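You operate a simulated robot arm through the tools that you are given. There is no shell and no other tool. Be economical: measure what you need, move in short steps, check, and stop when the job is done.

The job below is to be done with a simulated robot arm. You get a single attempt, and the scene is never put back.

JOB
Start the single machine, stop it as soon as it stitches, then finish the towel at 1000 stitches a minute.
Fine: leave the speed dial until you have stopped; one press of the red button; wait till the run ends.

The check looks at the end state, three seconds after you hand in, the way a careful person would. Anything else that was tipped, shoved, dropped, spilled or broken makes it a failure. Flat cloth is picked up by pressing the open fingertips on it (5 to 10 N) and closing them slowly along it; thin cloth reads only 2 to 8 mm in the jaws.

ROBOT AND FRAMES
A 7-joint arm with a two-finger parallel gripper, hanging from a carriage that runs on a gantry, over the field with the corners [-1.98, 0.063], [-1.98, -1.217], [0.32, -1.217], [0.32, 0.063] (x, y) and turns from -327 to 361 degrees about z. Base frame: it is fixed where the carriage stands at the start and does not move with it; the origin is on the floor, on the carriage's upright axis, x ahead of it, y to its left, z up. Units: m, degrees, N and s.
With the tool pointing down near the work surface it reaches from about 0.38 to 0.74 m from the robot's upright axis, wherever it stands. Its first joint turns from -143.0 to 143.0 degrees. Places, roughly: single head [0.9, -0.2, 1.3]; single machine [1.1, -0.2, 1]; small control panel [0.7, -0.5, 1.3]; speed dial of the small panel [0.7, -0.5, 1.3]. Payload 1.57 kg.
The TCP is the grasp point between the finger pads, 0.03 m short of the fingertips. In the tool frame z runs along the fingers and y along their closing line. Largest opening 0.11 m; finger width 0.024, thickness 0.012; the body of the gripper, 0.048 by 0.112 m, starts 0.078 m behind the TCP.
Orientation is that of the tool frame in the base frame, as a unit quaternion [w, x, y, z]. With the fingers straight down and closing along the base's y, the tool's x points along the base's -x, its y along +y and its z along -z.

CONTROLS
- The arm moves only by the tool arm_command. Its argument "targets" is a list of rows, each a list of 3 entries, a list of its own where there are three numbers: the turn, a rotation vector about the base's x, y, z in degrees, then the shift along the base's x, y, z in m, then the opening, from 0 (shut) to 1 (fully open). In form: [[[wx, wy, wz], [x, y, z], grip], ...]. A call has 1 to 12 rows; each row is the pose to reach, as a shift and turn from the pose commanded when the call began. Rows are played at 5 a second. More than 0.05 m and 8.6 degrees between two rows, or a gripper value outside its range, and nothing of the call is played. Where a pose cannot be reached the arm comes as near as it can. A force on the tool above 40 N (or 10 N above the force at the start of the call, whichever is more), or a blocked arm, ends the call early, and 0.2 s more pass. The fingers move at their own pace (about 0.045 m/s each) and stop on an object; they squeeze with about 31 N. The grip force told is the motor's: it shows also when the fingers shut on nothing. Time passes only in rows, and 0.2 s behind the last, so rows that repeat a pose let the fingers close. It gives the time, the measured TCP pose, the force on the tool (base axes), the opening and the grip force at its end, in the units of the frame above (readings bear some noise), with the torque about the TCP (base axes, N m) and any sound that the robot's microphone picked up.
- Cameras (640 x 400 px; columns grow to the right, rows downward): "scene" is now at [0.3024, -0.0233, 1.8668]; the picture's right is [-0.27, -0.96, 0.00], its down [-0.62, 0.17, -0.77] and it looks along [0.74, -0.21, -0.64] (base axes); focal length 280 px, centre (320, 200). "wrist" rides on the gripper at [0.07, 0.016, -0.141] in the tool frame; the picture's right is [-0.23, 0.97, 0.00], its down [-0.86, -0.20, -0.48] and it looks along [-0.47, -0.11, 0.88] (tool axes); focal length 222 px, centre (320, 200). There is no depth. A picture from a camera that has moved, and an enlarged one, comes with that camera's place and axes in the base frame and with its lens.
- grab_frame(camera): a new picture of that camera. It takes no simulated time.
- slide_trunk(by): slides the trunk up (or, below 0, down) by that many m; the arm and the scene camera ride with it, the base frame stays. It gives what a move gives, with no picture.
- steer(legs): drives the robot by 1 to 6 legs, each [ahead, left, turn to the left] in m, m and degrees, along the robot's own axes; the way and the turn of a leg run together, so that a leg with both is an arc; at most 1.5 m and 180 degrees a leg. The arm and the cameras ride along, it lands a little off, and it stops where it bumps. It keeps to its track: a leg is cut to what the track allows. It gives what a move gives.
- turn_head(pan, tilt): turns the head with the scene camera to pan (to the left, within 155 degrees either way) and tilt (down, from -29 to 69), counted from straight ahead of the robot. It gives what a move gives.
- close_up(camera, box): a new picture of the part [left, top, right, bottom] of that camera's present view, enlarged. It takes no simulated time.
- sign_off(): hands the job in; it is judged then, once.

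Work in short steps. Places have to be worked out from the pictures, the camera data and where the tool is seen: move nearer, look again, correct. Check each grasp and each placing, and mend what went wrong. You have 120 turns and 98 pictures in all, those below and enlarged ones among them. Open the gripper and draw the arm clear of the work before you hand the job in, unless the task says otherwise; then end with one line.

The tools are called after "Call:" as name(argument=value, ...) on one line, values as JSON. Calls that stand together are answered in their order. arm_command: Moves the arm, as the interface text tells. Its arguments: {"type":"object","properties":{"targets":{"type":"array","items":{"type":"array"}}},"required":["targets"]} The other tools are called the same way: slide_trunk (by) slides the trunk up or down; steer (legs) drives the base; turn_head (pan, tilt) turns the head that bears the scene camera; grab_frame (camera) takes a picture; close_up (camera, box) takes an enlarged picture of a part of a camera's view; sign_off () hands the job in.

At the start:

```text
t: 0.0
tool_pos: [0.7745, -0.1392, 1.3948]
orientation: [-0.001, 0.0, 1.0, 0.0]
contact_force: [-0.2, 0.3, -0.4]
moment: [-0.02, 0.0, -0.01]
finger_gap: 0.1099
finger_force: 0.0
trunk travel left (down, up): [-0.525, 0.07]
robot x, y, heading: [-0.0037, -0.0019, 0.1]
head pan, tilt: [-15.5, 40.0]
```

scene: 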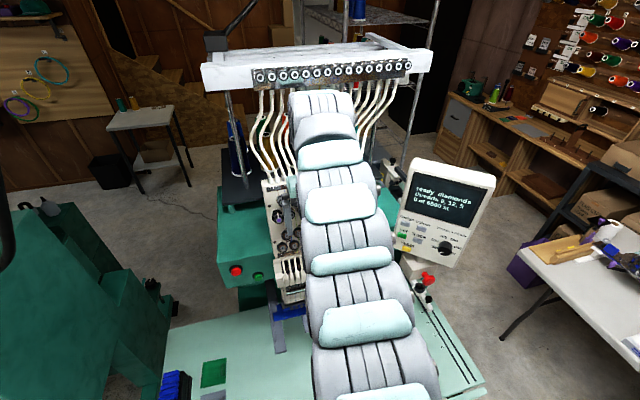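
wrist: 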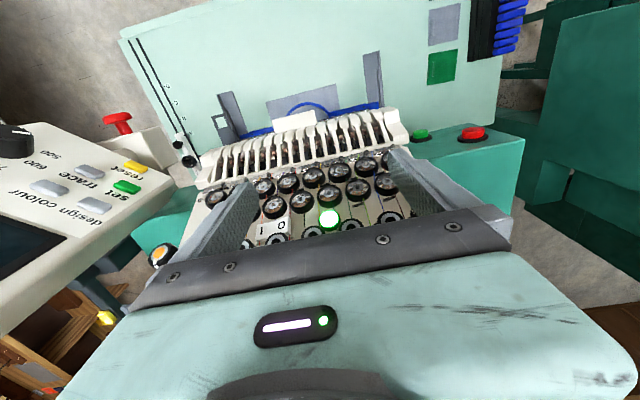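

I see the panel to the right, the machine with green and red buttons on its front box, plus another red mushroom button. I look closer at the panel and the controls.

Call:
close_up(camera="scene", box=[380, 150, 510, 300])

Call:
close_up(camera="scene", box=[210, 170, 310, 310])

Call:
close_up(camera="wrist", box=[0, 60, 260, 260])

Call:
close_up(camera="wrist", box=[200, 80, 520, 280])

```text
2.67 times, centred on (445, 225) of scene
camera zoom: at [0.3024, -0.0233, 1.8668], right [-0.27, -0.96, 0.0], down [-0.62, 0.17, -0.77], along [0.74, -0.21, -0.64], focal length 746 px, centre (-13, 133)
```

zoom: 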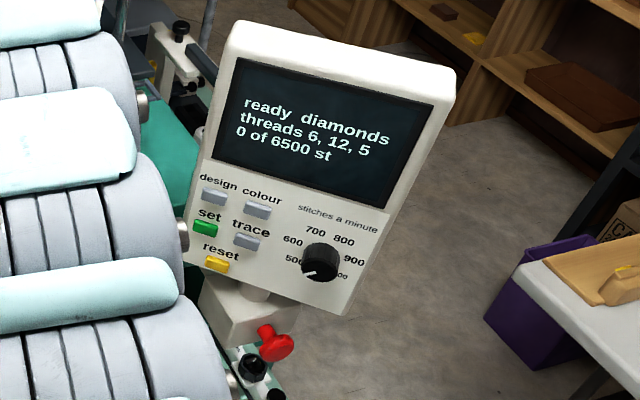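

```text
2.86 times, centred on (260, 240) of scene
camera zoom: at [0.3024, -0.0233, 1.8668], right [-0.27, -0.96, 0.0], down [-0.62, 0.17, -0.77], along [0.74, -0.21, -0.64], focal length 799 px, centre (491, 86)
```

zoom: 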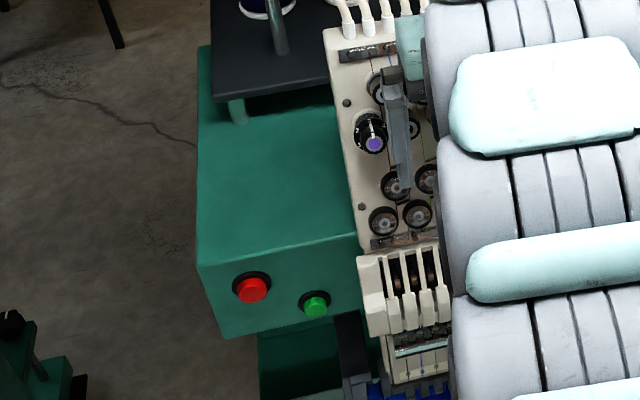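

```text
2.00 times, centred on (130, 160) of wrist
camera zoom: at [0.7048, -0.1235, 1.537], right [0.23, 0.97, 0.0], down [0.86, -0.2, 0.48], along [0.47, -0.11, -0.88], focal length 444 px, centre (700, 280)
```

zoom: 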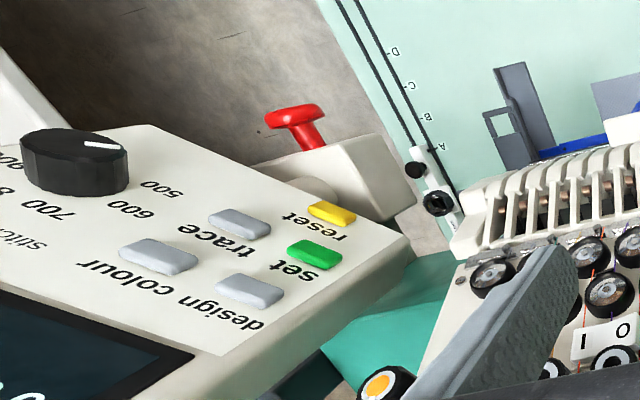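

```text
2.00 times, centred on (360, 180) of wrist
camera zoom: at [0.7048, -0.1235, 1.537], right [0.23, 0.97, 0.0], down [0.86, -0.2, 0.48], along [0.47, -0.11, -0.88], focal length 444 px, centre (240, 240)
```

zoom: 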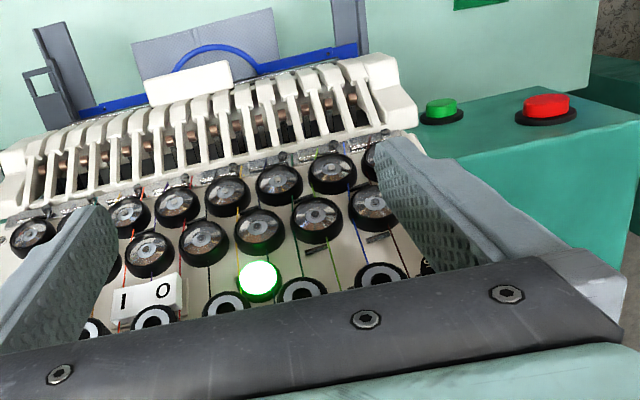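

Triangulating: red button ≈ (0.82, 0.07, 1.215), green ≈ (0.82, 0.016, 1.168) on a face towards -x; dial ≈ (0.68, -0.47, 1.29). I draw back and to the left with fingers closing, to view the buttons better.

Call:
arm_command(targets=[[[0, 0, 0], [-0.03, 0.03, 0.0], 0.6], [[0, 0, 0], [-0.06, 0.06, 0.0], 0.3], [[0, 0, 0], [-0.09, 0.09, 0.0], 0], [[0, 0, 0], [-0.11, 0.12, 0.0], 0], [[0, 0, 0], [-0.12, 0.155, 0.0], 0], [[0, 0, 0], [-0.12, 0.155, 0.0], 0]])

Call:
grab_frame(camera="wrist")

Call:
grab_frame(camera="scene")

```text
t: 1.4
tool_pos: [0.6855, 0.0132, 1.3897]
orientation: [-0.002, 0.0, 1.0, -0.001]
contact_force: [0.0, 0.6, 0.6]
moment: [0.02, 0.02, 0.0]
finger_gap: 0.0
finger_force: 5.3
out of reach, approached as far as the arm can: row 3, 4, 5, 6
trunk travel left (down, up): [-0.525, 0.07]
robot x, y, heading: [-0.0002, 0.0, -0.0]
head pan, tilt: [-15.5, 40.0]
```

```text
91 pictures are left
camera wrist: at [0.6164, 0.0294, 1.5318], right [0.23, 0.97, 0.0], down [0.86, -0.2, 0.48], along [0.46, -0.11, -0.88], focal length 222 px, centre (320, 200)
```

wrist: 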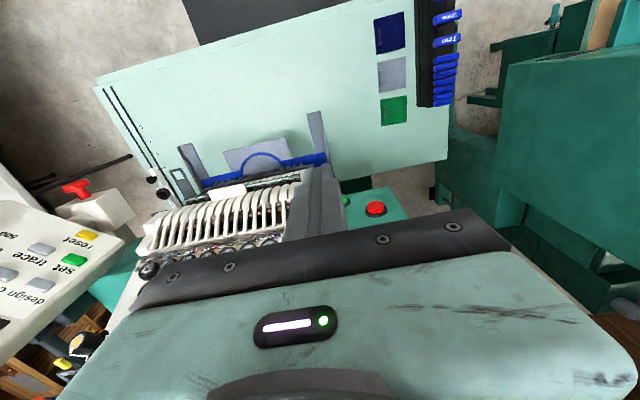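

```text
90 pictures are left
camera scene: at [0.3024, -0.0234, 1.8668], right [-0.27, -0.96, 0.0], down [-0.62, 0.17, -0.77], along [0.74, -0.21, -0.64], focal length 280 px, centre (320, 200)
```

scene: 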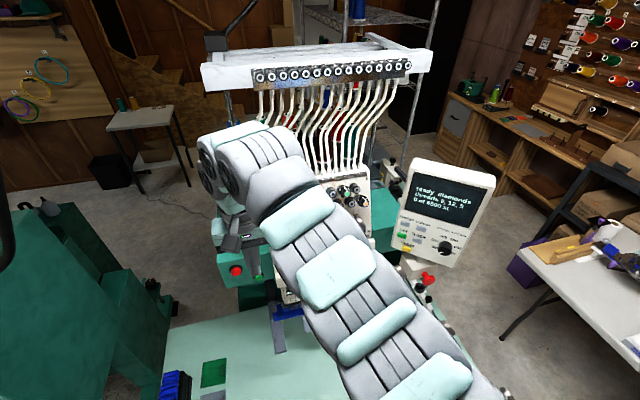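

The folded arm is at its near limit here, so I back the carriage 0.12 m and then tilt the tool towards +x.

Call:
steer(legs=[[-0.12, 0, 0]])

Call:
arm_command(targets=[[[0, -8, 0], [0, 0, -0.01], 0], [[0, -16, 0], [0, 0, -0.02], 0], [[0, -24, 0], [0, 0, -0.04], 0], [[0, -32, 0], [0, 0, -0.06], 0], [[0, -40, 0], [0, 0, -0.08], 0], [[0, -48, 0], [0, 0, -0.1], 0]])

Call:
grab_frame(camera="wrist")

Call:
grab_frame(camera="scene")

```text
t: 2.6
tool_pos: [0.5683, 0.0126, 1.3897]
orientation: [-0.002, 0.0, 1.0, 0.001]
contact_force: [0.3, -0.3, 0.2]
moment: [0.01, -0.04, 0.0]
finger_gap: 0.0
finger_force: 21.0
trunk travel left (down, up): [-0.525, 0.07]
robot x, y, heading: [-0.1212, 0.0026, -0.2]
head pan, tilt: [-15.5, 40.0]
```

```text
t: 4.0
tool_pos: [0.6549, 0.0198, 1.454]
orientation: [0.2, -0.128, 0.971, -0.027]
contact_force: [0.0, 0.3, 0.3]
moment: [-0.01, 0.0, 0.02]
finger_gap: 0.0
finger_force: 21.3
out of reach, approached as far as the arm can: row 1, 2, 3, 4, 5, 6
trunk travel left (down, up): [-0.525, 0.07]
robot x, y, heading: [-0.1223, 0.0012, -0.0]
head pan, tilt: [-15.5, 40.0]
```

```text
89 pictures are left
camera wrist: at [0.5333, 0.0177, 1.5562], right [-0.03, 1.0, -0.01], down [0.62, 0.03, 0.79], along [0.79, 0.02, -0.62], focal length 222 px, centre (320, 200)
```

wrist: 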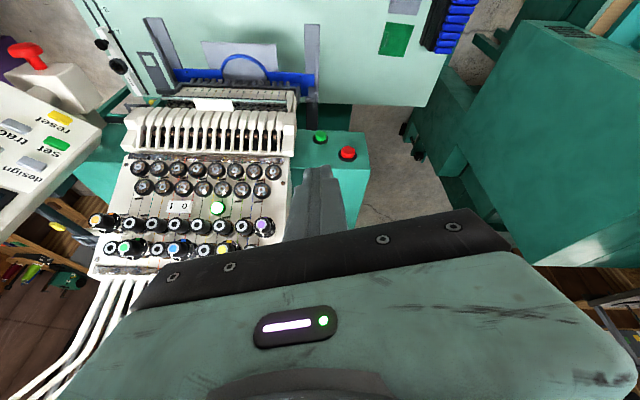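

```text
88 pictures are left
camera scene: at [0.183, -0.0235, 1.8668], right [-0.27, -0.96, 0.0], down [-0.62, 0.17, -0.77], along [0.74, -0.21, -0.64], focal length 280 px, centre (320, 200)
```

scene: 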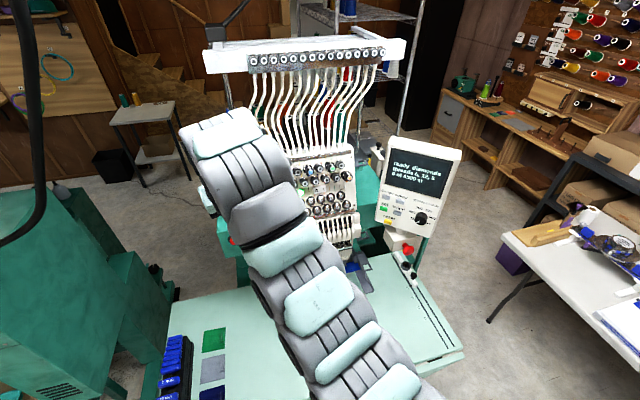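

The tool is partly tilted; the view is good now. I enlarge the button area.

Call:
close_up(camera="wrist", box=[240, 80, 400, 240])

Call:
close_up(camera="scene", box=[350, 130, 480, 260])

```text
2.50 times, centred on (320, 160) of wrist
camera zoom: at [0.5333, 0.0177, 1.5562], right [-0.03, 1.0, -0.01], down [0.62, 0.03, 0.79], along [0.79, 0.02, -0.62], focal length 555 px, centre (320, 300)
```

zoom: 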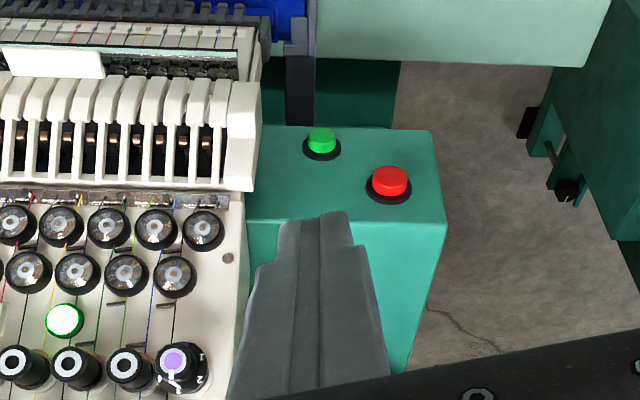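

```text
3.08 times, centred on (415, 195) of scene
camera zoom: at [0.183, -0.0235, 1.8668], right [-0.27, -0.96, 0.0], down [-0.62, 0.17, -0.77], along [0.74, -0.21, -0.64], focal length 861 px, centre (28, 215)
```

zoom: 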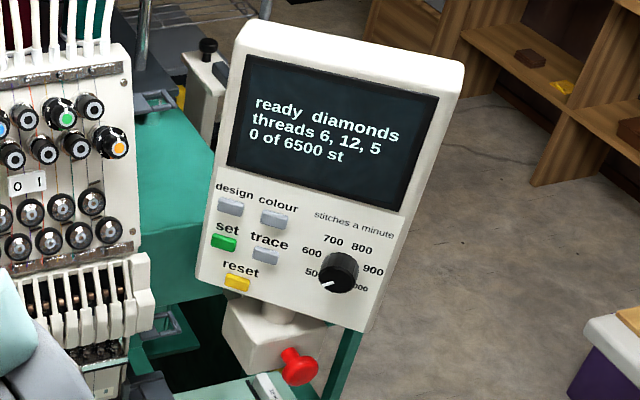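

Buttons confirmed: green cap ≈ (0.817, 0.02, 1.166), red ≈ (0.818, 0.075, 1.214), axis along -x. I test what the commanded pose is now with a move down.

Call:
arm_command(targets=[[[0, 0, 0], [0.0, 0.01, -0.03], 0], [[0, 0, 0], [0.0, 0.02, -0.06], 0], [[0, 0, 0], [0.0, 0.03, -0.09], 0], [[0, 0, 0], [0.0, 0.03, -0.12], 0]])

```text
t: 5.0
tool_pos: [0.6557, 0.0482, 1.3339]
orientation: [0.2, -0.129, 0.971, -0.027]
contact_force: [0.6, 0.4, -0.4]
moment: [0.0, 0.01, 0.02]
finger_gap: 0.0
finger_force: 21.7
out of reach, approached as far as the arm can: row 1, 2
trunk travel left (down, up): [-0.525, 0.07]
robot x, y, heading: [-0.1206, -0.0008, -0.1]
head pan, tilt: [-15.5, 40.0]
```

The next call starts from the reached pose. Now I tilt to about 50° with a slight yaw while lowering to a stand-off in front of the green button.

Call:
arm_command(targets=[[[0.9, -4.6, -4.5], [0.005, 0, -0.016], 0], [[1.9, -9.3, -9.0], [0.01, 0, -0.032], 0], [[2.8, -13.9, -13.5], [0.015, 0, -0.048], 0], [[3.7, -18.5, -17.9], [0.025, 0, -0.064], 0], [[4.7, -23.2, -22.4], [0.035, 0, -0.08], 0], [[5.6, -27.8, -26.9], [0.045, -0.005, -0.094], 0]])

Call:
grab_frame(camera="wrist")

Call:
grab_frame(camera="scene")

```text
t: 6.4
tool_pos: [0.6998, 0.0426, 1.239]
orientation: [0.419, 0.12, 0.898, -0.054]
contact_force: [-1.0, -0.8, -0.1]
moment: [0.0, 0.01, -0.02]
finger_gap: 0.0002
finger_force: 21.1
trunk travel left (down, up): [-0.525, 0.07]
robot x, y, heading: [-0.1173, 0.0019, -0.1]
head pan, tilt: [-15.5, 40.0]
```

```text
85 pictures are left
camera wrist: at [0.5568, 0.0967, 1.2771], right [0.4, 0.9, 0.18], down [0.12, -0.24, 0.96], along [0.91, -0.36, -0.21], focal length 222 px, centre (320, 200)
```

wrist: 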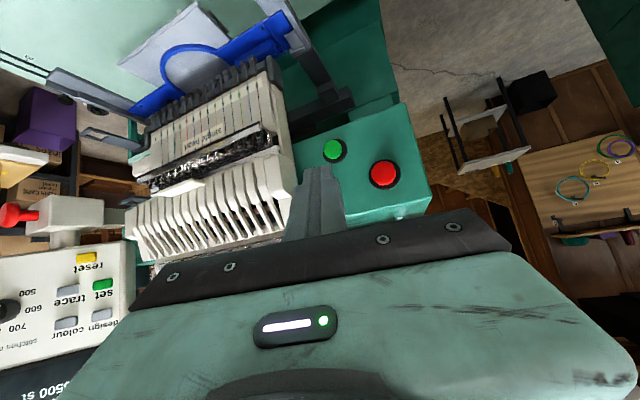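

```text
84 pictures are left
camera scene: at [0.183, -0.0235, 1.8668], right [-0.27, -0.96, 0.0], down [-0.62, 0.17, -0.77], along [0.74, -0.21, -0.64], focal length 280 px, centre (320, 200)
```

scene: 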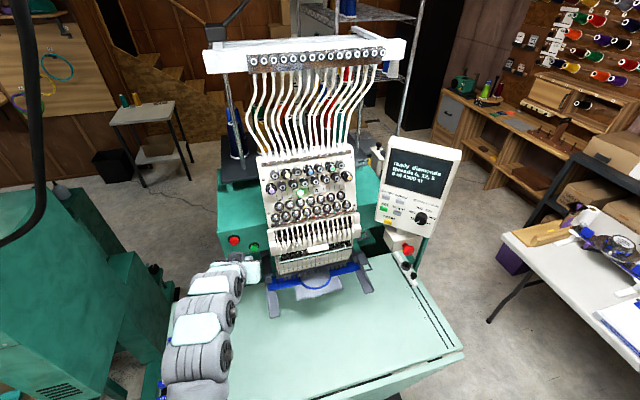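

Green refined to (0.817, 0.024, 1.163), red (0.817, 0.076, 1.211). I move to the stand-off just before green.

Call:
arm_command(targets=[[[0, 0, 0], [0.02, -0.003, -0.02], 0], [[0, 0, 0], [0.04, -0.006, -0.04], 0], [[0, 0, 0], [0.063, -0.01, -0.06], 0], [[0, 0, 0], [0.063, -0.01, -0.06], 0]])

Call:
close_up(camera="wrist", box=[220, 60, 460, 260])

Call:
close_up(camera="scene", box=[200, 200, 300, 300])

```text
t: 7.4
tool_pos: [0.7637, 0.0322, 1.1773]
orientation: [0.419, 0.12, 0.898, -0.056]
contact_force: [0.2, 0.5, 0.1]
moment: [-0.01, 0.01, 0.03]
finger_gap: 0.0001
finger_force: 21.3
trunk travel left (down, up): [-0.525, 0.07]
robot x, y, heading: [-0.1194, -0.0016, -0.1]
head pan, tilt: [-15.5, 40.0]
```

```text
2.00 times, centred on (340, 160) of wrist
camera zoom: at [0.6197, 0.087, 1.2162], right [0.39, 0.9, 0.18], down [0.12, -0.24, 0.96], along [0.91, -0.36, -0.21], focal length 444 px, centre (280, 280)
```

zoom: 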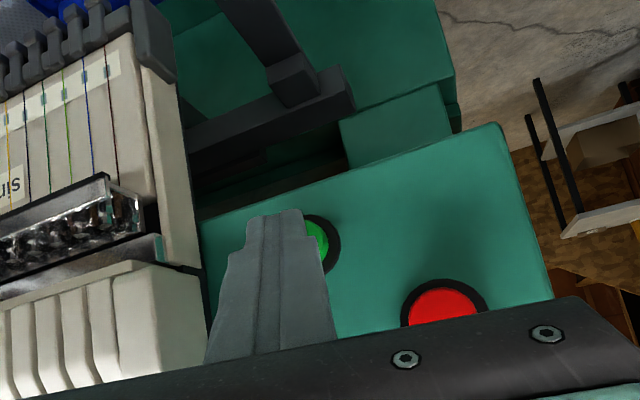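

```text
4.00 times, centred on (250, 250) of scene
camera zoom: at [0.183, -0.0235, 1.8668], right [-0.27, -0.96, 0.0], down [-0.62, 0.17, -0.77], along [0.74, -0.21, -0.64], focal length 1119 px, centre (600, 0)
```

zoom: 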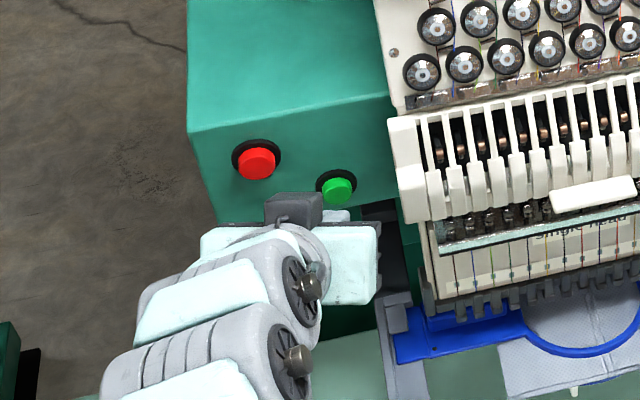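

The tip sits just in front of green. I push in +x ~0.03 and back out in one call, watching force and sound.

Call:
arm_command(targets=[[[0, 0, 0], [0.012, -0.001, -0.003], 0], [[0, 0, 0], [0.019, -0.002, -0.003], 0], [[0, 0, 0], [0.025, -0.002, -0.003], 0]])

Call:
close_up(camera="scene", box=[350, 130, 480, 260])

Call:
close_up(camera="scene", box=[200, 200, 300, 300])

```text
t: 8.2
tool_pos: [0.788, 0.0284, 1.1761]
orientation: [0.419, 0.119, 0.898, -0.056]
contact_force: [-1.8, -0.5, 0.6]
moment: [0.02, 0.01, -0.03]
finger_gap: 0.0
finger_force: 20.4
trunk travel left (down, up): [-0.525, 0.07]
robot x, y, heading: [-0.1208, -0.0004, 0.0]
head pan, tilt: [-15.5, 40.0]
```

```text
3.08 times, centred on (415, 195) of scene
camera zoom: at [0.1829, -0.0236, 1.8668], right [-0.27, -0.96, 0.0], down [-0.62, 0.17, -0.77], along [0.74, -0.21, -0.64], focal length 861 px, centre (28, 215)
```

zoom: 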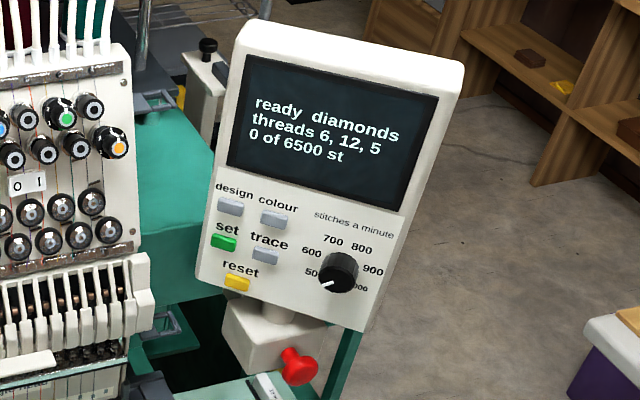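

```text
4.00 times, centred on (250, 250) of scene
camera zoom: at [0.1829, -0.0236, 1.8668], right [-0.27, -0.96, 0.0], down [-0.62, 0.17, -0.77], along [0.74, -0.21, -0.64], focal length 1119 px, centre (600, 0)
```

zoom: 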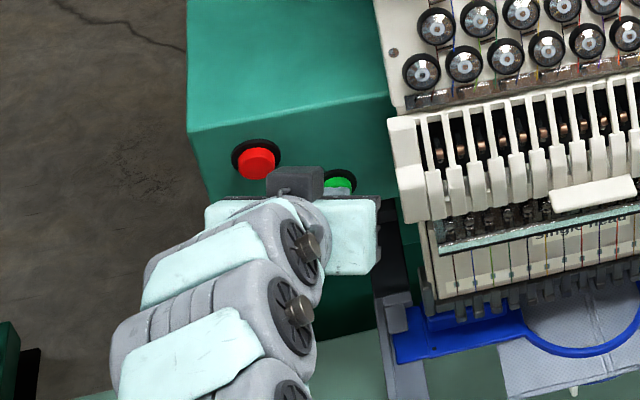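

Light touch of ~2 N; not pressed yet. I advance in small steps.

Call:
arm_command(targets=[[[0, 0, 0], [0.004, 0, 0], 0], [[0, 0, 0], [0.008, 0, 0], 0]])

Call:
close_up(camera="scene", box=[200, 130, 480, 300])

```text
t: 8.8
tool_pos: [0.7951, 0.0299, 1.175]
orientation: [0.419, 0.119, 0.898, -0.055]
contact_force: [-22.6, -0.2, 14.4]
moment: [-0.07, -0.2, -0.09]
finger_gap: 0.0
finger_force: 20.8
trunk travel left (down, up): [-0.525, 0.07]
robot x, y, heading: [-0.119, -0.0011, -0.0]
head pan, tilt: [-15.5, 40.0]
heard: click
```

```text
2.29 times, centred on (340, 215) of scene
camera zoom: at [0.1822, -0.0235, 1.8667], right [-0.27, -0.96, 0.0], down [-0.62, 0.17, -0.77], along [0.74, -0.21, -0.64], focal length 639 px, centre (274, 166)
```

zoom: 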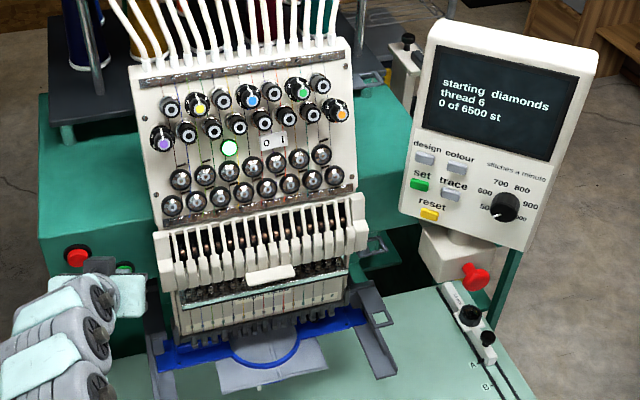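

Click heard, panel says "starting". I release and place the tip in front of the red button.

Call:
arm_command(targets=[[[0, 0, 0], [-0.022, 0, 0.0], 0], [[0, 0, 0], [-0.024, 0.026, 0.024], 0], [[0, 0, 0], [-0.02, 0.05, 0.048], 0]])

Call:
close_up(camera="scene", box=[200, 130, 480, 300])

Call:
close_up(camera="wrist", box=[220, 60, 460, 260])

```text
t: 9.6
tool_pos: [0.7753, 0.0793, 1.2243]
orientation: [0.418, 0.12, 0.899, -0.056]
contact_force: [-0.3, -0.1, 0.1]
moment: [-0.01, -0.04, 0.04]
finger_gap: 0.0
finger_force: 21.3
trunk travel left (down, up): [-0.525, 0.07]
robot x, y, heading: [-0.1177, -0.0021, -0.2]
head pan, tilt: [-15.5, 40.0]
```

```text
2.29 times, centred on (340, 215) of scene
camera zoom: at [0.183, -0.0236, 1.8667], right [-0.27, -0.96, 0.0], down [-0.62, 0.17, -0.77], along [0.74, -0.21, -0.64], focal length 639 px, centre (274, 166)
```

zoom: 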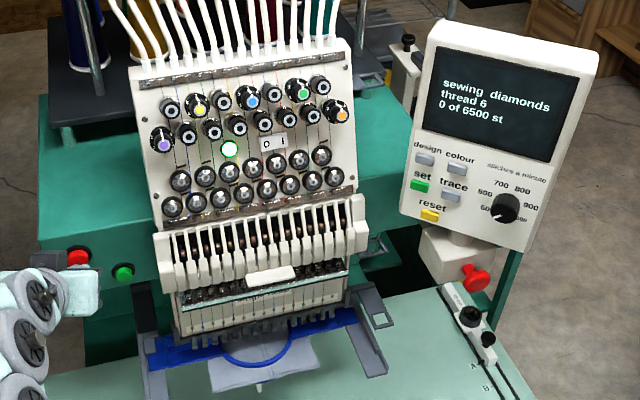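

```text
2.00 times, centred on (340, 160) of wrist
camera zoom: at [0.6323, 0.1346, 1.2614], right [0.39, 0.9, 0.17], down [0.13, -0.24, 0.96], along [0.91, -0.36, -0.21], focal length 444 px, centre (280, 280)
```

zoom: 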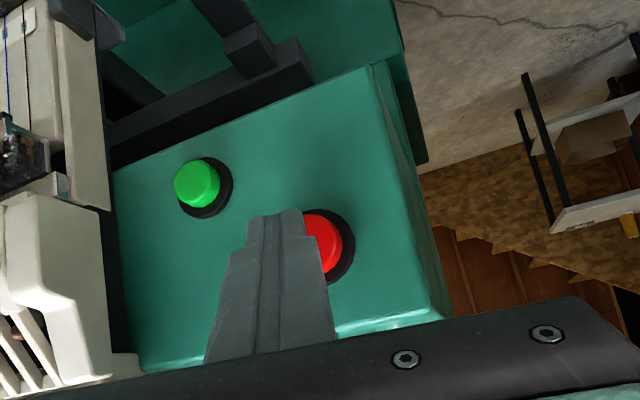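

Panel says "sewing", count still 0. I close in to near touch (aiming slightly more +y) and check the count.

Call:
arm_command(targets=[[[0, 0, 0], [0.01, 0.004, 0], 0]])

Call:
close_up(camera="scene", box=[350, 130, 480, 260])

```text
t: 10.0
tool_pos: [0.7892, 0.0854, 1.223]
orientation: [0.42, 0.118, 0.898, -0.054]
contact_force: [-0.5, -0.3, 0.4]
moment: [0.02, -0.01, -0.02]
finger_gap: 0.0
finger_force: 21.8
trunk travel left (down, up): [-0.525, 0.07]
robot x, y, heading: [-0.1182, 0.0032, -0.0]
head pan, tilt: [-15.5, 40.0]
```

```text
3.08 times, centred on (415, 195) of scene
camera zoom: at [0.1829, -0.0235, 1.8668], right [-0.27, -0.96, 0.0], down [-0.62, 0.17, -0.77], along [0.74, -0.21, -0.64], focal length 861 px, centre (28, 215)
```

zoom: 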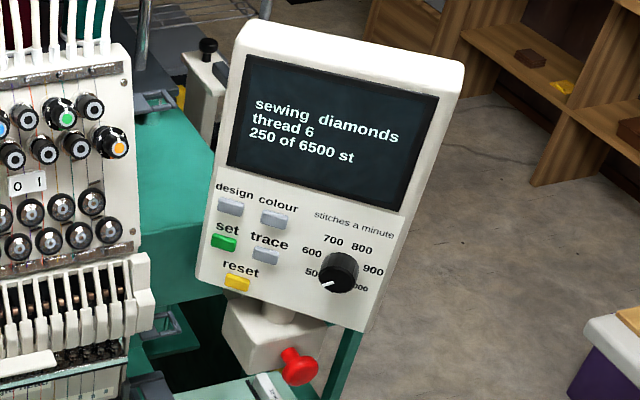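

It stitches (250). I press red now.

Call:
arm_command(targets=[[[0, 0, 0], [0.011, 0, 0], 0]])

Call:
close_up(camera="scene", box=[200, 130, 480, 300])

```text
t: 10.4
tool_pos: [0.7947, 0.0844, 1.2221]
orientation: [0.418, 0.119, 0.899, -0.055]
contact_force: [-25.6, -0.8, 12.1]
moment: [-0.02, -0.12, -0.06]
finger_gap: 0.0003
finger_force: 20.9
trunk travel left (down, up): [-0.525, 0.07]
robot x, y, heading: [-0.1175, 0.0006, 0.1]
head pan, tilt: [-15.5, 40.0]
heard: click
```

```text
2.29 times, centred on (340, 215) of scene
camera zoom: at [0.1819, -0.0235, 1.8665], right [-0.27, -0.96, 0.0], down [-0.62, 0.17, -0.77], along [0.74, -0.21, -0.64], focal length 639 px, centre (274, 166)
```

zoom: 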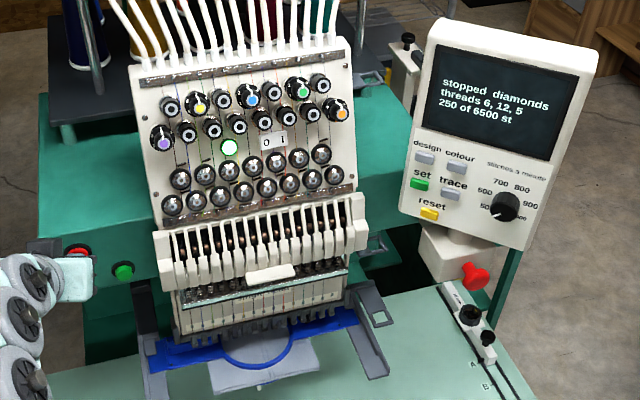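

Stopped at 250 st with one click. I retract straight back and up.

Call:
arm_command(targets=[[[0, 0, 0], [-0.035, 0, 0], 0], [[0, 0, 0], [-0.07, 0, 0.02], 0], [[0, 0, 0], [-0.1, -0.02, 0.06], 0], [[-1.2, -2, -3.2], [-0.13, -0.05, 0.09], 0], [[-2.4, -4, -6.4], [-0.15, -0.09, 0.11], 0], [[-3.6, -6, -9.6], [-0.16, -0.135, 0.12], 0.2], [[-4.9, -8.2, -13], [-0.17, -0.18, 0.13], 0.4], [[-6.2, -10.3, -16.5], [-0.18, -0.225, 0.14], 0.4], [[-7.5, -12.5, -20], [-0.19, -0.27, 0.14], 0.5], [[-8.8, -14.7, -23.5], [-0.2, -0.315, 0.14], 0.5], [[-10.1, -16.9, -27], [-0.21, -0.36, 0.14], 0.5], [[-11.4, -19.1, -30.5], [-0.215, -0.4, 0.14], 0.5]])

Call:
grab_frame(camera="wrist")

Call:
grab_frame(camera="scene")

```text
refused: row 3 steps farther than a row can; nothing moved
```

```text
74 pictures are left
camera wrist: at [0.6515, 0.1395, 1.2608], right [0.39, 0.9, 0.17], down [0.13, -0.24, 0.96], along [0.91, -0.36, -0.21], focal length 222 px, centre (320, 200)
```

wrist: 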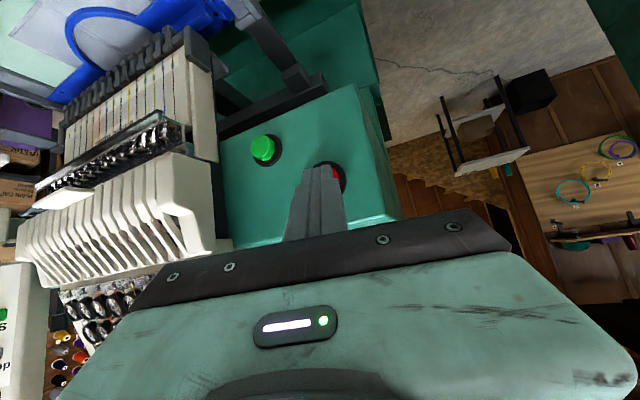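

```text
73 pictures are left
camera scene: at [0.1819, -0.0235, 1.8665], right [-0.27, -0.96, 0.0], down [-0.62, 0.17, -0.77], along [0.74, -0.21, -0.64], focal length 280 px, centre (320, 200)
```

scene: 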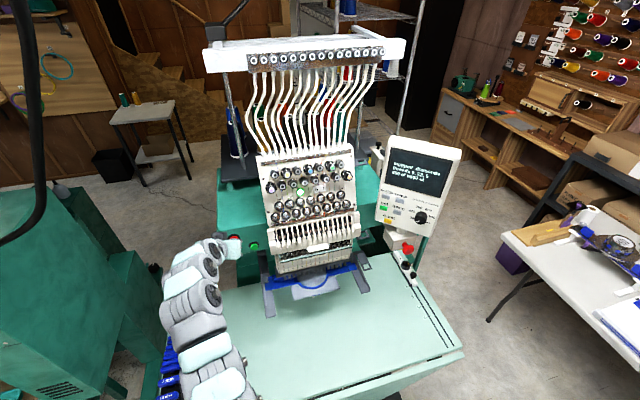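

A row was too long; same motion with smaller first steps, and a picture only afterwards.

Call:
arm_command(targets=[[[0, 0, 0], [-0.035, 0, 0], 0], [[0, 0, 0], [-0.07, 0, 0.02], 0], [[0, 0, 0], [-0.09, -0.01, 0.05], 0], [[-1.2, -2, -3.2], [-0.12, -0.03, 0.08], 0], [[-2.4, -4, -6.4], [-0.15, -0.06, 0.1], 0], [[-3.6, -6, -9.6], [-0.16, -0.1, 0.12], 0.2], [[-4.9, -8.2, -13], [-0.17, -0.145, 0.13], 0.4], [[-6.2, -10.3, -16.5], [-0.18, -0.19, 0.14], 0.4], [[-7.5, -12.5, -20], [-0.19, -0.235, 0.14], 0.5], [[-8.8, -14.7, -23.5], [-0.2, -0.28, 0.14], 0.5], [[-10.1, -16.9, -27], [-0.21, -0.325, 0.14], 0.5], [[-11.4, -19.1, -30.5], [-0.215, -0.37, 0.14], 0.5]])

Call:
grab_frame(camera="wrist")

Call:
grab_frame(camera="scene")

```text
t: 13.0
tool_pos: [0.5837, -0.2878, 1.3644]
orientation: [0.54, 0.316, 0.745, -0.23]
contact_force: [0.1, 0.8, 0.7]
moment: [0.04, 0.0, -0.03]
finger_gap: 0.0549
finger_force: 0.0
trunk travel left (down, up): [-0.525, 0.07]
robot x, y, heading: [-0.1171, -0.003, 0.1]
head pan, tilt: [-15.5, 40.0]
```

```text
72 pictures are left
camera wrist: at [0.4861, -0.1631, 1.3417], right [0.75, 0.63, 0.22], down [-0.28, 0.0, 0.96], along [0.6, -0.78, 0.17], focal length 222 px, centre (320, 200)
```

wrist: 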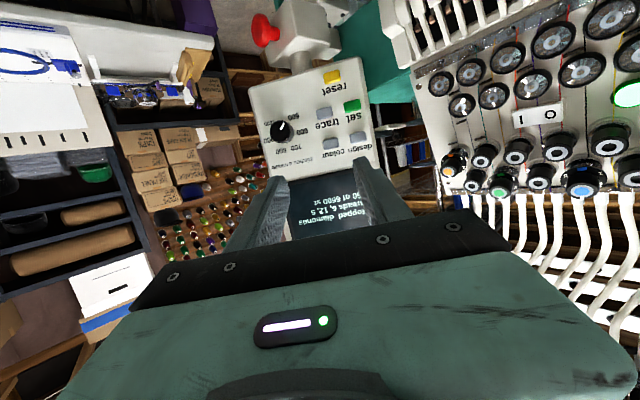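

```text
71 pictures are left
camera scene: at [0.183, -0.0234, 1.8668], right [-0.27, -0.96, 0.0], down [-0.62, 0.17, -0.77], along [0.74, -0.21, -0.64], focal length 280 px, centre (320, 200)
```

scene: 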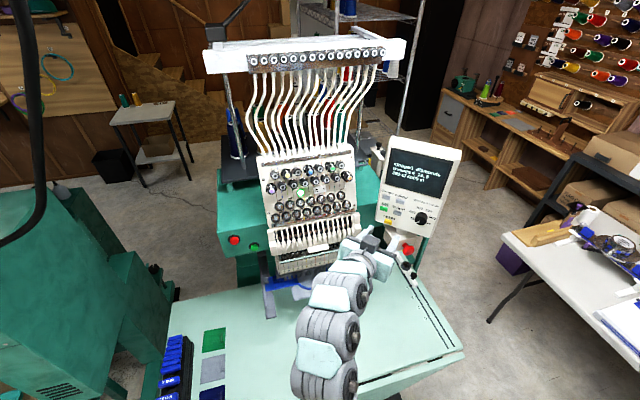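

Excellent: the dial is well visible. I enlarge both views of the panel.

Call:
close_up(camera="wrist", box=[240, 60, 390, 200])

Call:
close_up(camera="scene", box=[365, 140, 465, 250])

```text
2.86 times, centred on (315, 130) of wrist
camera zoom: at [0.4861, -0.1631, 1.3417], right [0.75, 0.63, 0.22], down [-0.28, 0.0, 0.96], along [0.6, -0.78, 0.17], focal length 635 px, centre (334, 400)
```

zoom: 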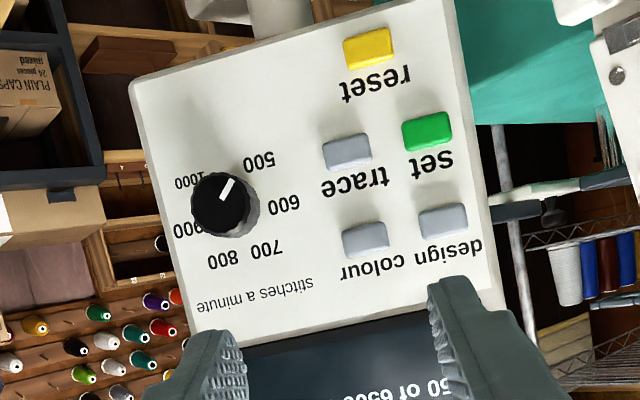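

```text
3.64 times, centred on (415, 195) of scene
camera zoom: at [0.183, -0.0234, 1.8668], right [-0.27, -0.96, 0.0], down [-0.62, 0.17, -0.77], along [0.74, -0.21, -0.64], focal length 1017 px, centre (-26, 218)
```

zoom: 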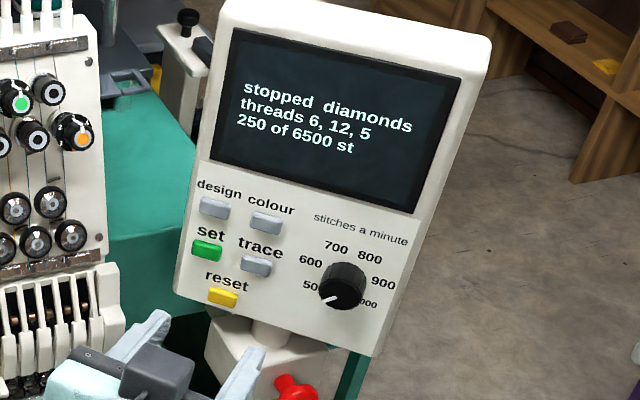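

Panel is essentially vertical, normal ≈ (-0.737, 0.676, 0); dial axis at about (0.694, -0.488, 1.284) at the skirt; pointer at 500, and about 270° clockwise to 1000. I align the tool with the dial axis at a stand-off.

Call:
arm_command(targets=[[[-2.5, -2.6, 0.7], [0.004, -0.02, -0.02], 0.5], [[-5, -5.2, 1.4], [0.01, -0.045, -0.04], 0.5], [[-7.5, -7.8, 2.1], [0.018, -0.075, -0.055], 0.5], [[-10, -10.4, 2.8], [0.03, -0.105, -0.07], 0.5], [[-12.6, -13.0, 3.5], [0.044, -0.139, -0.08], 0.5], [[-12.6, -13.0, 3.5], [0.044, -0.139, -0.08], 0.5]])

Call:
grab_frame(camera="wrist")

Call:
close_up(camera="scene", box=[340, 130, 480, 260])

```text
t: 14.4
tool_pos: [0.6276, -0.424, 1.285]
orientation: [0.66, 0.255, 0.658, -0.257]
contact_force: [0.0, -0.2, -0.5]
moment: [0.02, 0.0, -0.03]
finger_gap: 0.055
finger_force: 0.1
trunk travel left (down, up): [-0.525, 0.07]
robot x, y, heading: [-0.1197, 0.0014, 0.3]
head pan, tilt: [-15.5, 40.0]
```

```text
68 pictures are left
camera wrist: at [0.5339, -0.318, 1.2149], right [0.66, 0.72, 0.23], down [-0.49, 0.18, 0.85], along [0.57, -0.67, 0.47], focal length 222 px, centre (320, 200)
```

wrist: 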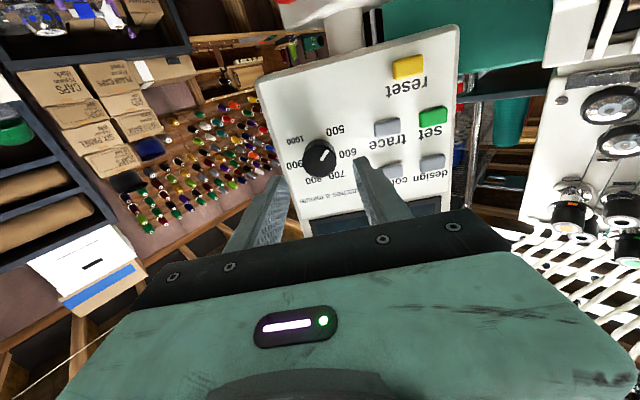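

```text
3.08 times, centred on (410, 195) of scene
camera zoom: at [0.183, -0.0235, 1.8668], right [-0.27, -0.96, 0.0], down [-0.62, 0.17, -0.77], along [0.74, -0.21, -0.64], focal length 861 px, centre (43, 215)
```

zoom: 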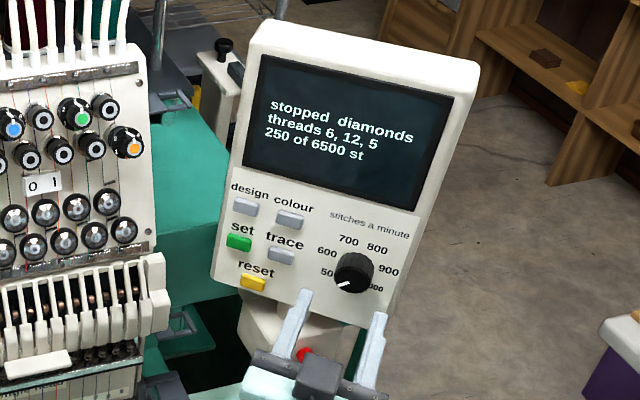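

The dial centre is confirmed at (0.684, -0.479, 1.284). I roll -45° about the dial axis first.

Call:
arm_command(targets=[[[-5.5, 5.1, 0], [0, 0, 0], 0.5], [[-11.1, 10.1, 0], [0, -0.001, 0], 0.5], [[-16.6, 15.2, 0], [0, -0.002, 0], 0.5], [[-22.1, 20.3, 0], [0, -0.002, 0], 0.5], [[-27.6, 25.4, 0], [0, -0.003, 0], 0.5], [[-33.2, 30.4, 0], [0, -0.003, 0], 0.5], [[-33.2, 30.4, 0], [0, -0.003, 0], 0.5]])

Call:
grab_frame(camera="wrist")

Call:
grab_frame(camera="scene")

```text
t: 16.0
tool_pos: [0.6264, -0.4271, 1.2834]
orientation: [0.511, -0.018, 0.707, -0.489]
contact_force: [-1.2, 0.0, 0.4]
moment: [0.01, -0.04, 0.03]
finger_gap: 0.0552
finger_force: 0.0
trunk travel left (down, up): [-0.525, 0.07]
robot x, y, heading: [-0.1202, 0.0039, -0.1]
head pan, tilt: [-15.5, 40.0]
```

```text
66 pictures are left
camera wrist: at [0.4965, -0.3609, 1.2234], right [0.57, 0.63, -0.53], down [-0.04, 0.67, 0.74], along [0.82, -0.4, 0.41], focal length 222 px, centre (320, 200)
```

wrist: 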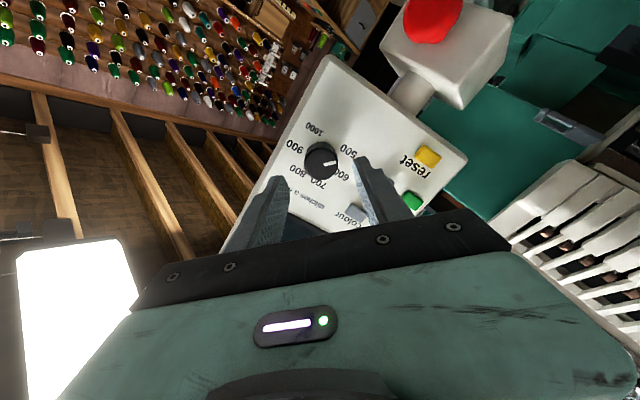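

```text
65 pictures are left
camera scene: at [0.183, -0.0235, 1.8668], right [-0.27, -0.96, 0.0], down [-0.62, 0.17, -0.77], along [0.74, -0.21, -0.64], focal length 280 px, centre (320, 200)
```

scene: 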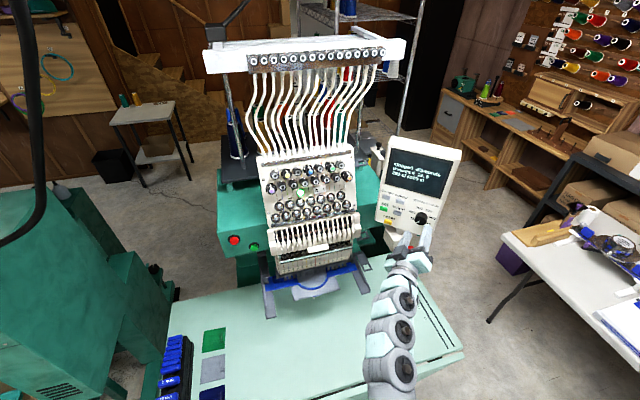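

Rolled and still aligned. I advance along the axis until the tips straddle the dial.

Call:
arm_command(targets=[[[0, 0, 0], [0.0115, -0.01, 0], 0.5], [[0, 0, 0], [0.023, -0.02, 0], 0.5], [[0, 0, 0], [0.034, -0.03, 0], 0.5], [[0, 0, 0], [0.043, -0.0385, 0], 0.5], [[0, 0, 0], [0.043, -0.0385, 0], 0.5]])

Call:
close_up(camera="wrist", box=[220, 80, 420, 240])

Call:
close_up(camera="scene", box=[340, 130, 480, 260])

```text
t: 17.2
tool_pos: [0.6696, -0.467, 1.2831]
orientation: [0.511, -0.017, 0.707, -0.488]
contact_force: [-0.8, 0.5, 0.4]
moment: [0.01, 0.02, -0.01]
finger_gap: 0.0551
finger_force: 0.1
trunk travel left (down, up): [-0.525, 0.07]
robot x, y, heading: [-0.1176, -0.0014, -0.1]
head pan, tilt: [-15.5, 40.0]
```

```text
2.50 times, centred on (320, 160) of wrist
camera zoom: at [0.5399, -0.3996, 1.2234], right [0.57, 0.63, -0.53], down [-0.04, 0.67, 0.74], along [0.82, -0.4, 0.41], focal length 555 px, centre (320, 300)
```

zoom: 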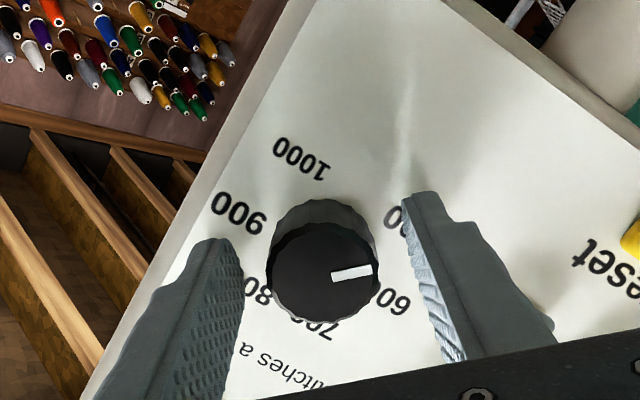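

```text
3.08 times, centred on (410, 195) of scene
camera zoom: at [0.183, -0.0235, 1.8668], right [-0.27, -0.96, 0.0], down [-0.62, 0.17, -0.77], along [0.74, -0.21, -0.64], focal length 861 px, centre (43, 215)
```

zoom: 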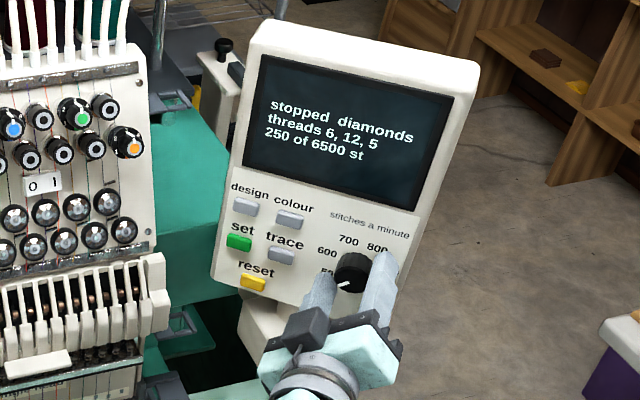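

The dial is centred between the pads and the tips overlap it by about 11 mm. I close.

Call:
arm_command(targets=[[[0, 0, 0], [0, 0, 0], 0.4], [[0, 0, 0], [0, 0, 0], 0.32], [[0, 0, 0], [0, 0, 0], 0.25], [[0, 0, 0], [0, 0, 0], 0.25]])

Call:
close_up(camera="wrist", box=[220, 80, 420, 240])

```text
t: 18.2
tool_pos: [0.6707, -0.4671, 1.2834]
orientation: [0.511, -0.017, 0.707, -0.488]
contact_force: [1.5, -0.6, -1.0]
moment: [0.35, 0.45, 0.37]
finger_gap: 0.034
finger_force: 29.9
trunk travel left (down, up): [-0.525, 0.07]
robot x, y, heading: [-0.1182, -0.0002, 0.0]
head pan, tilt: [-15.5, 40.0]
```

```text
2.50 times, centred on (320, 160) of wrist
camera zoom: at [0.5398, -0.3994, 1.2233], right [0.57, 0.63, -0.53], down [-0.04, 0.67, 0.75], along [0.82, -0.4, 0.41], focal length 555 px, centre (320, 300)
```

zoom: 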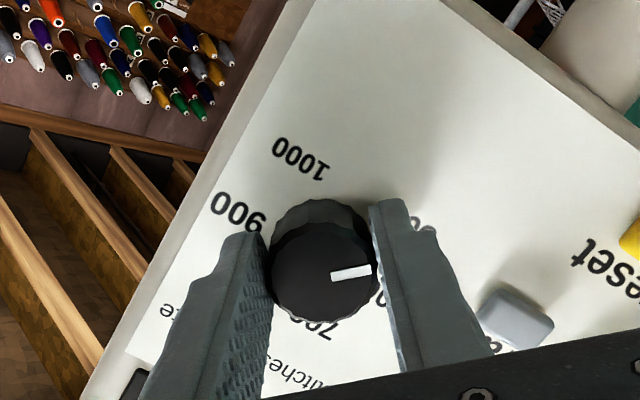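

Gripped at 34 mm with small side load. I turn clockwise 41° first and check.

Call:
arm_command(targets=[[[6.0, -5.5, 0], [0, 0, 0], 0.2], [[12.1, -11.1, 0], [0, 0, 0], 0.2], [[18.1, -16.6, 0], [0, 0, 0], 0.2], [[24.2, -22.2, 0], [0, 0, 0], 0.2], [[30.2, -27.7, 0], [0, 0, 0], 0.2]])

Call:
close_up(camera="wrist", box=[220, 80, 420, 240])

```text
t: 19.4
tool_pos: [0.6713, -0.4659, 1.283]
orientation: [0.651, 0.232, 0.667, -0.278]
contact_force: [15.3, -2.5, -9.4]
moment: [0.89, 1.0, 0.91]
finger_gap: 0.0341
finger_force: 41.3
trunk travel left (down, up): [-0.525, 0.07]
robot x, y, heading: [-0.1221, 0.0028, 0.2]
head pan, tilt: [-15.5, 40.0]
```

```text
2.50 times, centred on (320, 160) of wrist
camera zoom: at [0.574, -0.362, 1.2127], right [0.66, 0.73, 0.16], down [-0.45, 0.22, 0.87], along [0.6, -0.65, 0.47], focal length 555 px, centre (320, 300)
```

zoom: 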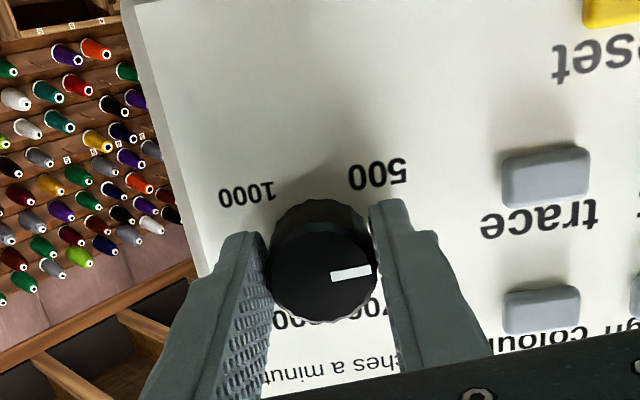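

Pointer turns with the jaws. I go on another 49° with a 1 mm relief shift in the direction of the force.

Call:
arm_command(targets=[[[6.0, -5.5, 0], [0.001, -0.0004, -0.0006], 0.2], [[12.1, -11.1, 0], [0.001, -0.0004, -0.0006], 0.2], [[18.1, -16.6, 0], [0.001, -0.0004, -0.0006], 0.2], [[24.2, -22.2, 0], [0.001, -0.0004, -0.0006], 0.2], [[30.2, -27.7, 0], [0.001, -0.0004, -0.0006], 0.2], [[36.1, -33.1, 0], [0.001, -0.0004, -0.0006], 0.2]])

Call:
close_up(camera="wrist", box=[220, 80, 420, 240])

```text
t: 20.8
tool_pos: [0.6732, -0.4648, 1.2829]
orientation: [0.708, 0.488, 0.51, 0.016]
contact_force: [-2.3, 18.7, 4.2]
moment: [0.08, 0.14, 1.15]
finger_gap: 0.034
finger_force: 41.8
trunk travel left (down, up): [-0.525, 0.07]
robot x, y, heading: [-0.1241, -0.0026, 0.2]
head pan, tilt: [-15.5, 40.0]
```

```text
2.50 times, centred on (320, 160) of wrist
camera zoom: at [0.6085, -0.3244, 1.2459], right [0.35, 0.39, 0.85], down [-0.86, -0.23, 0.46], along [0.37, -0.89, 0.26], focal length 555 px, centre (320, 300)
```

zoom: 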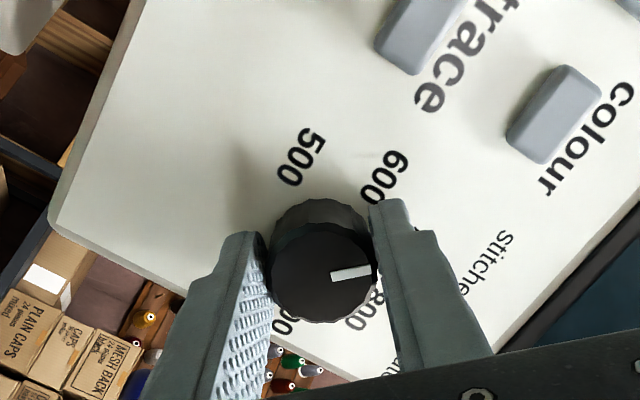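

90° done (pointer near 670). I open, and rotate back -90° around the dial in two calls.

Call:
arm_command(targets=[[[0, 0, 0], [0, 0, 0], 0.35], [[0, 0, 0], [0, 0, 0], 0.5], [[0, 0, 0], [0, 0, 0], 0.5]])

Call:
arm_command(targets=[[[-6.0, 5.5, 0], [0, 0, 0], 0.5], [[-12.1, 11.1, 0], [0, 0, 0], 0.5], [[-18.1, 16.6, 0], [0, 0, 0], 0.5], [[-24.2, 22.2, 0], [0, 0, 0], 0.5], [[-30.2, 27.7, 0], [0, 0, 0], 0.5], [[-36.3, 33.3, 0], [0, 0, 0], 0.5], [[-42.3, 38.8, 0], [0, 0, 0], 0.5], [[-48.4, 44.4, 0], [0, 0, 0], 0.5], [[-54.4, 49.9, 0], [0, 0, 0], 0.5], [[-60.4, 55.4, 0], [0, 0, 0], 0.5], [[-66.3, 60.8, 0], [0, 0, 0], 0.5], [[-66.3, 60.8, 0], [0, 0, 0], 0.5]])

Call:
close_up(camera="wrist", box=[220, 80, 420, 240])

```text
t: 21.6
tool_pos: [0.6703, -0.4676, 1.2843]
orientation: [0.707, 0.489, 0.51, 0.013]
contact_force: [-0.3, -0.1, 0.1]
moment: [0.02, -0.02, 0.0]
finger_gap: 0.0547
finger_force: 0.1
trunk travel left (down, up): [-0.525, 0.07]
robot x, y, heading: [-0.1181, -0.0005, -0.4]
head pan, tilt: [-15.5, 40.0]
```

```text
t: 24.2
tool_pos: [0.6723, -0.4677, 1.2824]
orientation: [0.512, -0.017, 0.707, -0.488]
contact_force: [0.5, -0.2, -0.2]
moment: [-0.03, 0.01, 0.01]
finger_gap: 0.0551
finger_force: 0.1
trunk travel left (down, up): [-0.525, 0.07]
robot x, y, heading: [-0.1168, 0.0001, 0.1]
head pan, tilt: [-15.5, 40.0]
```

```text
2.50 times, centred on (320, 160) of wrist
camera zoom: at [0.5405, -0.4001, 1.2228], right [0.57, 0.63, -0.53], down [-0.04, 0.67, 0.74], along [0.82, -0.4, 0.41], focal length 555 px, centre (320, 300)
```

zoom: 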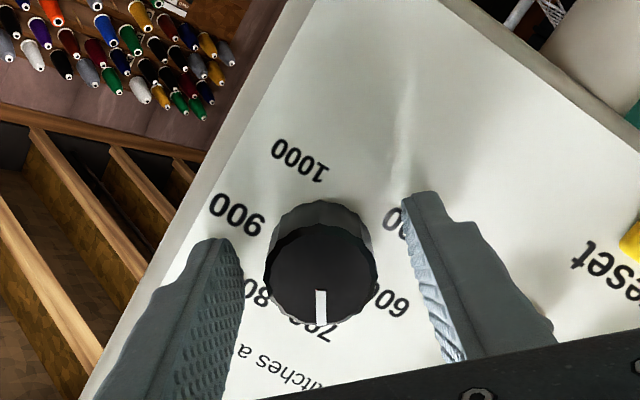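

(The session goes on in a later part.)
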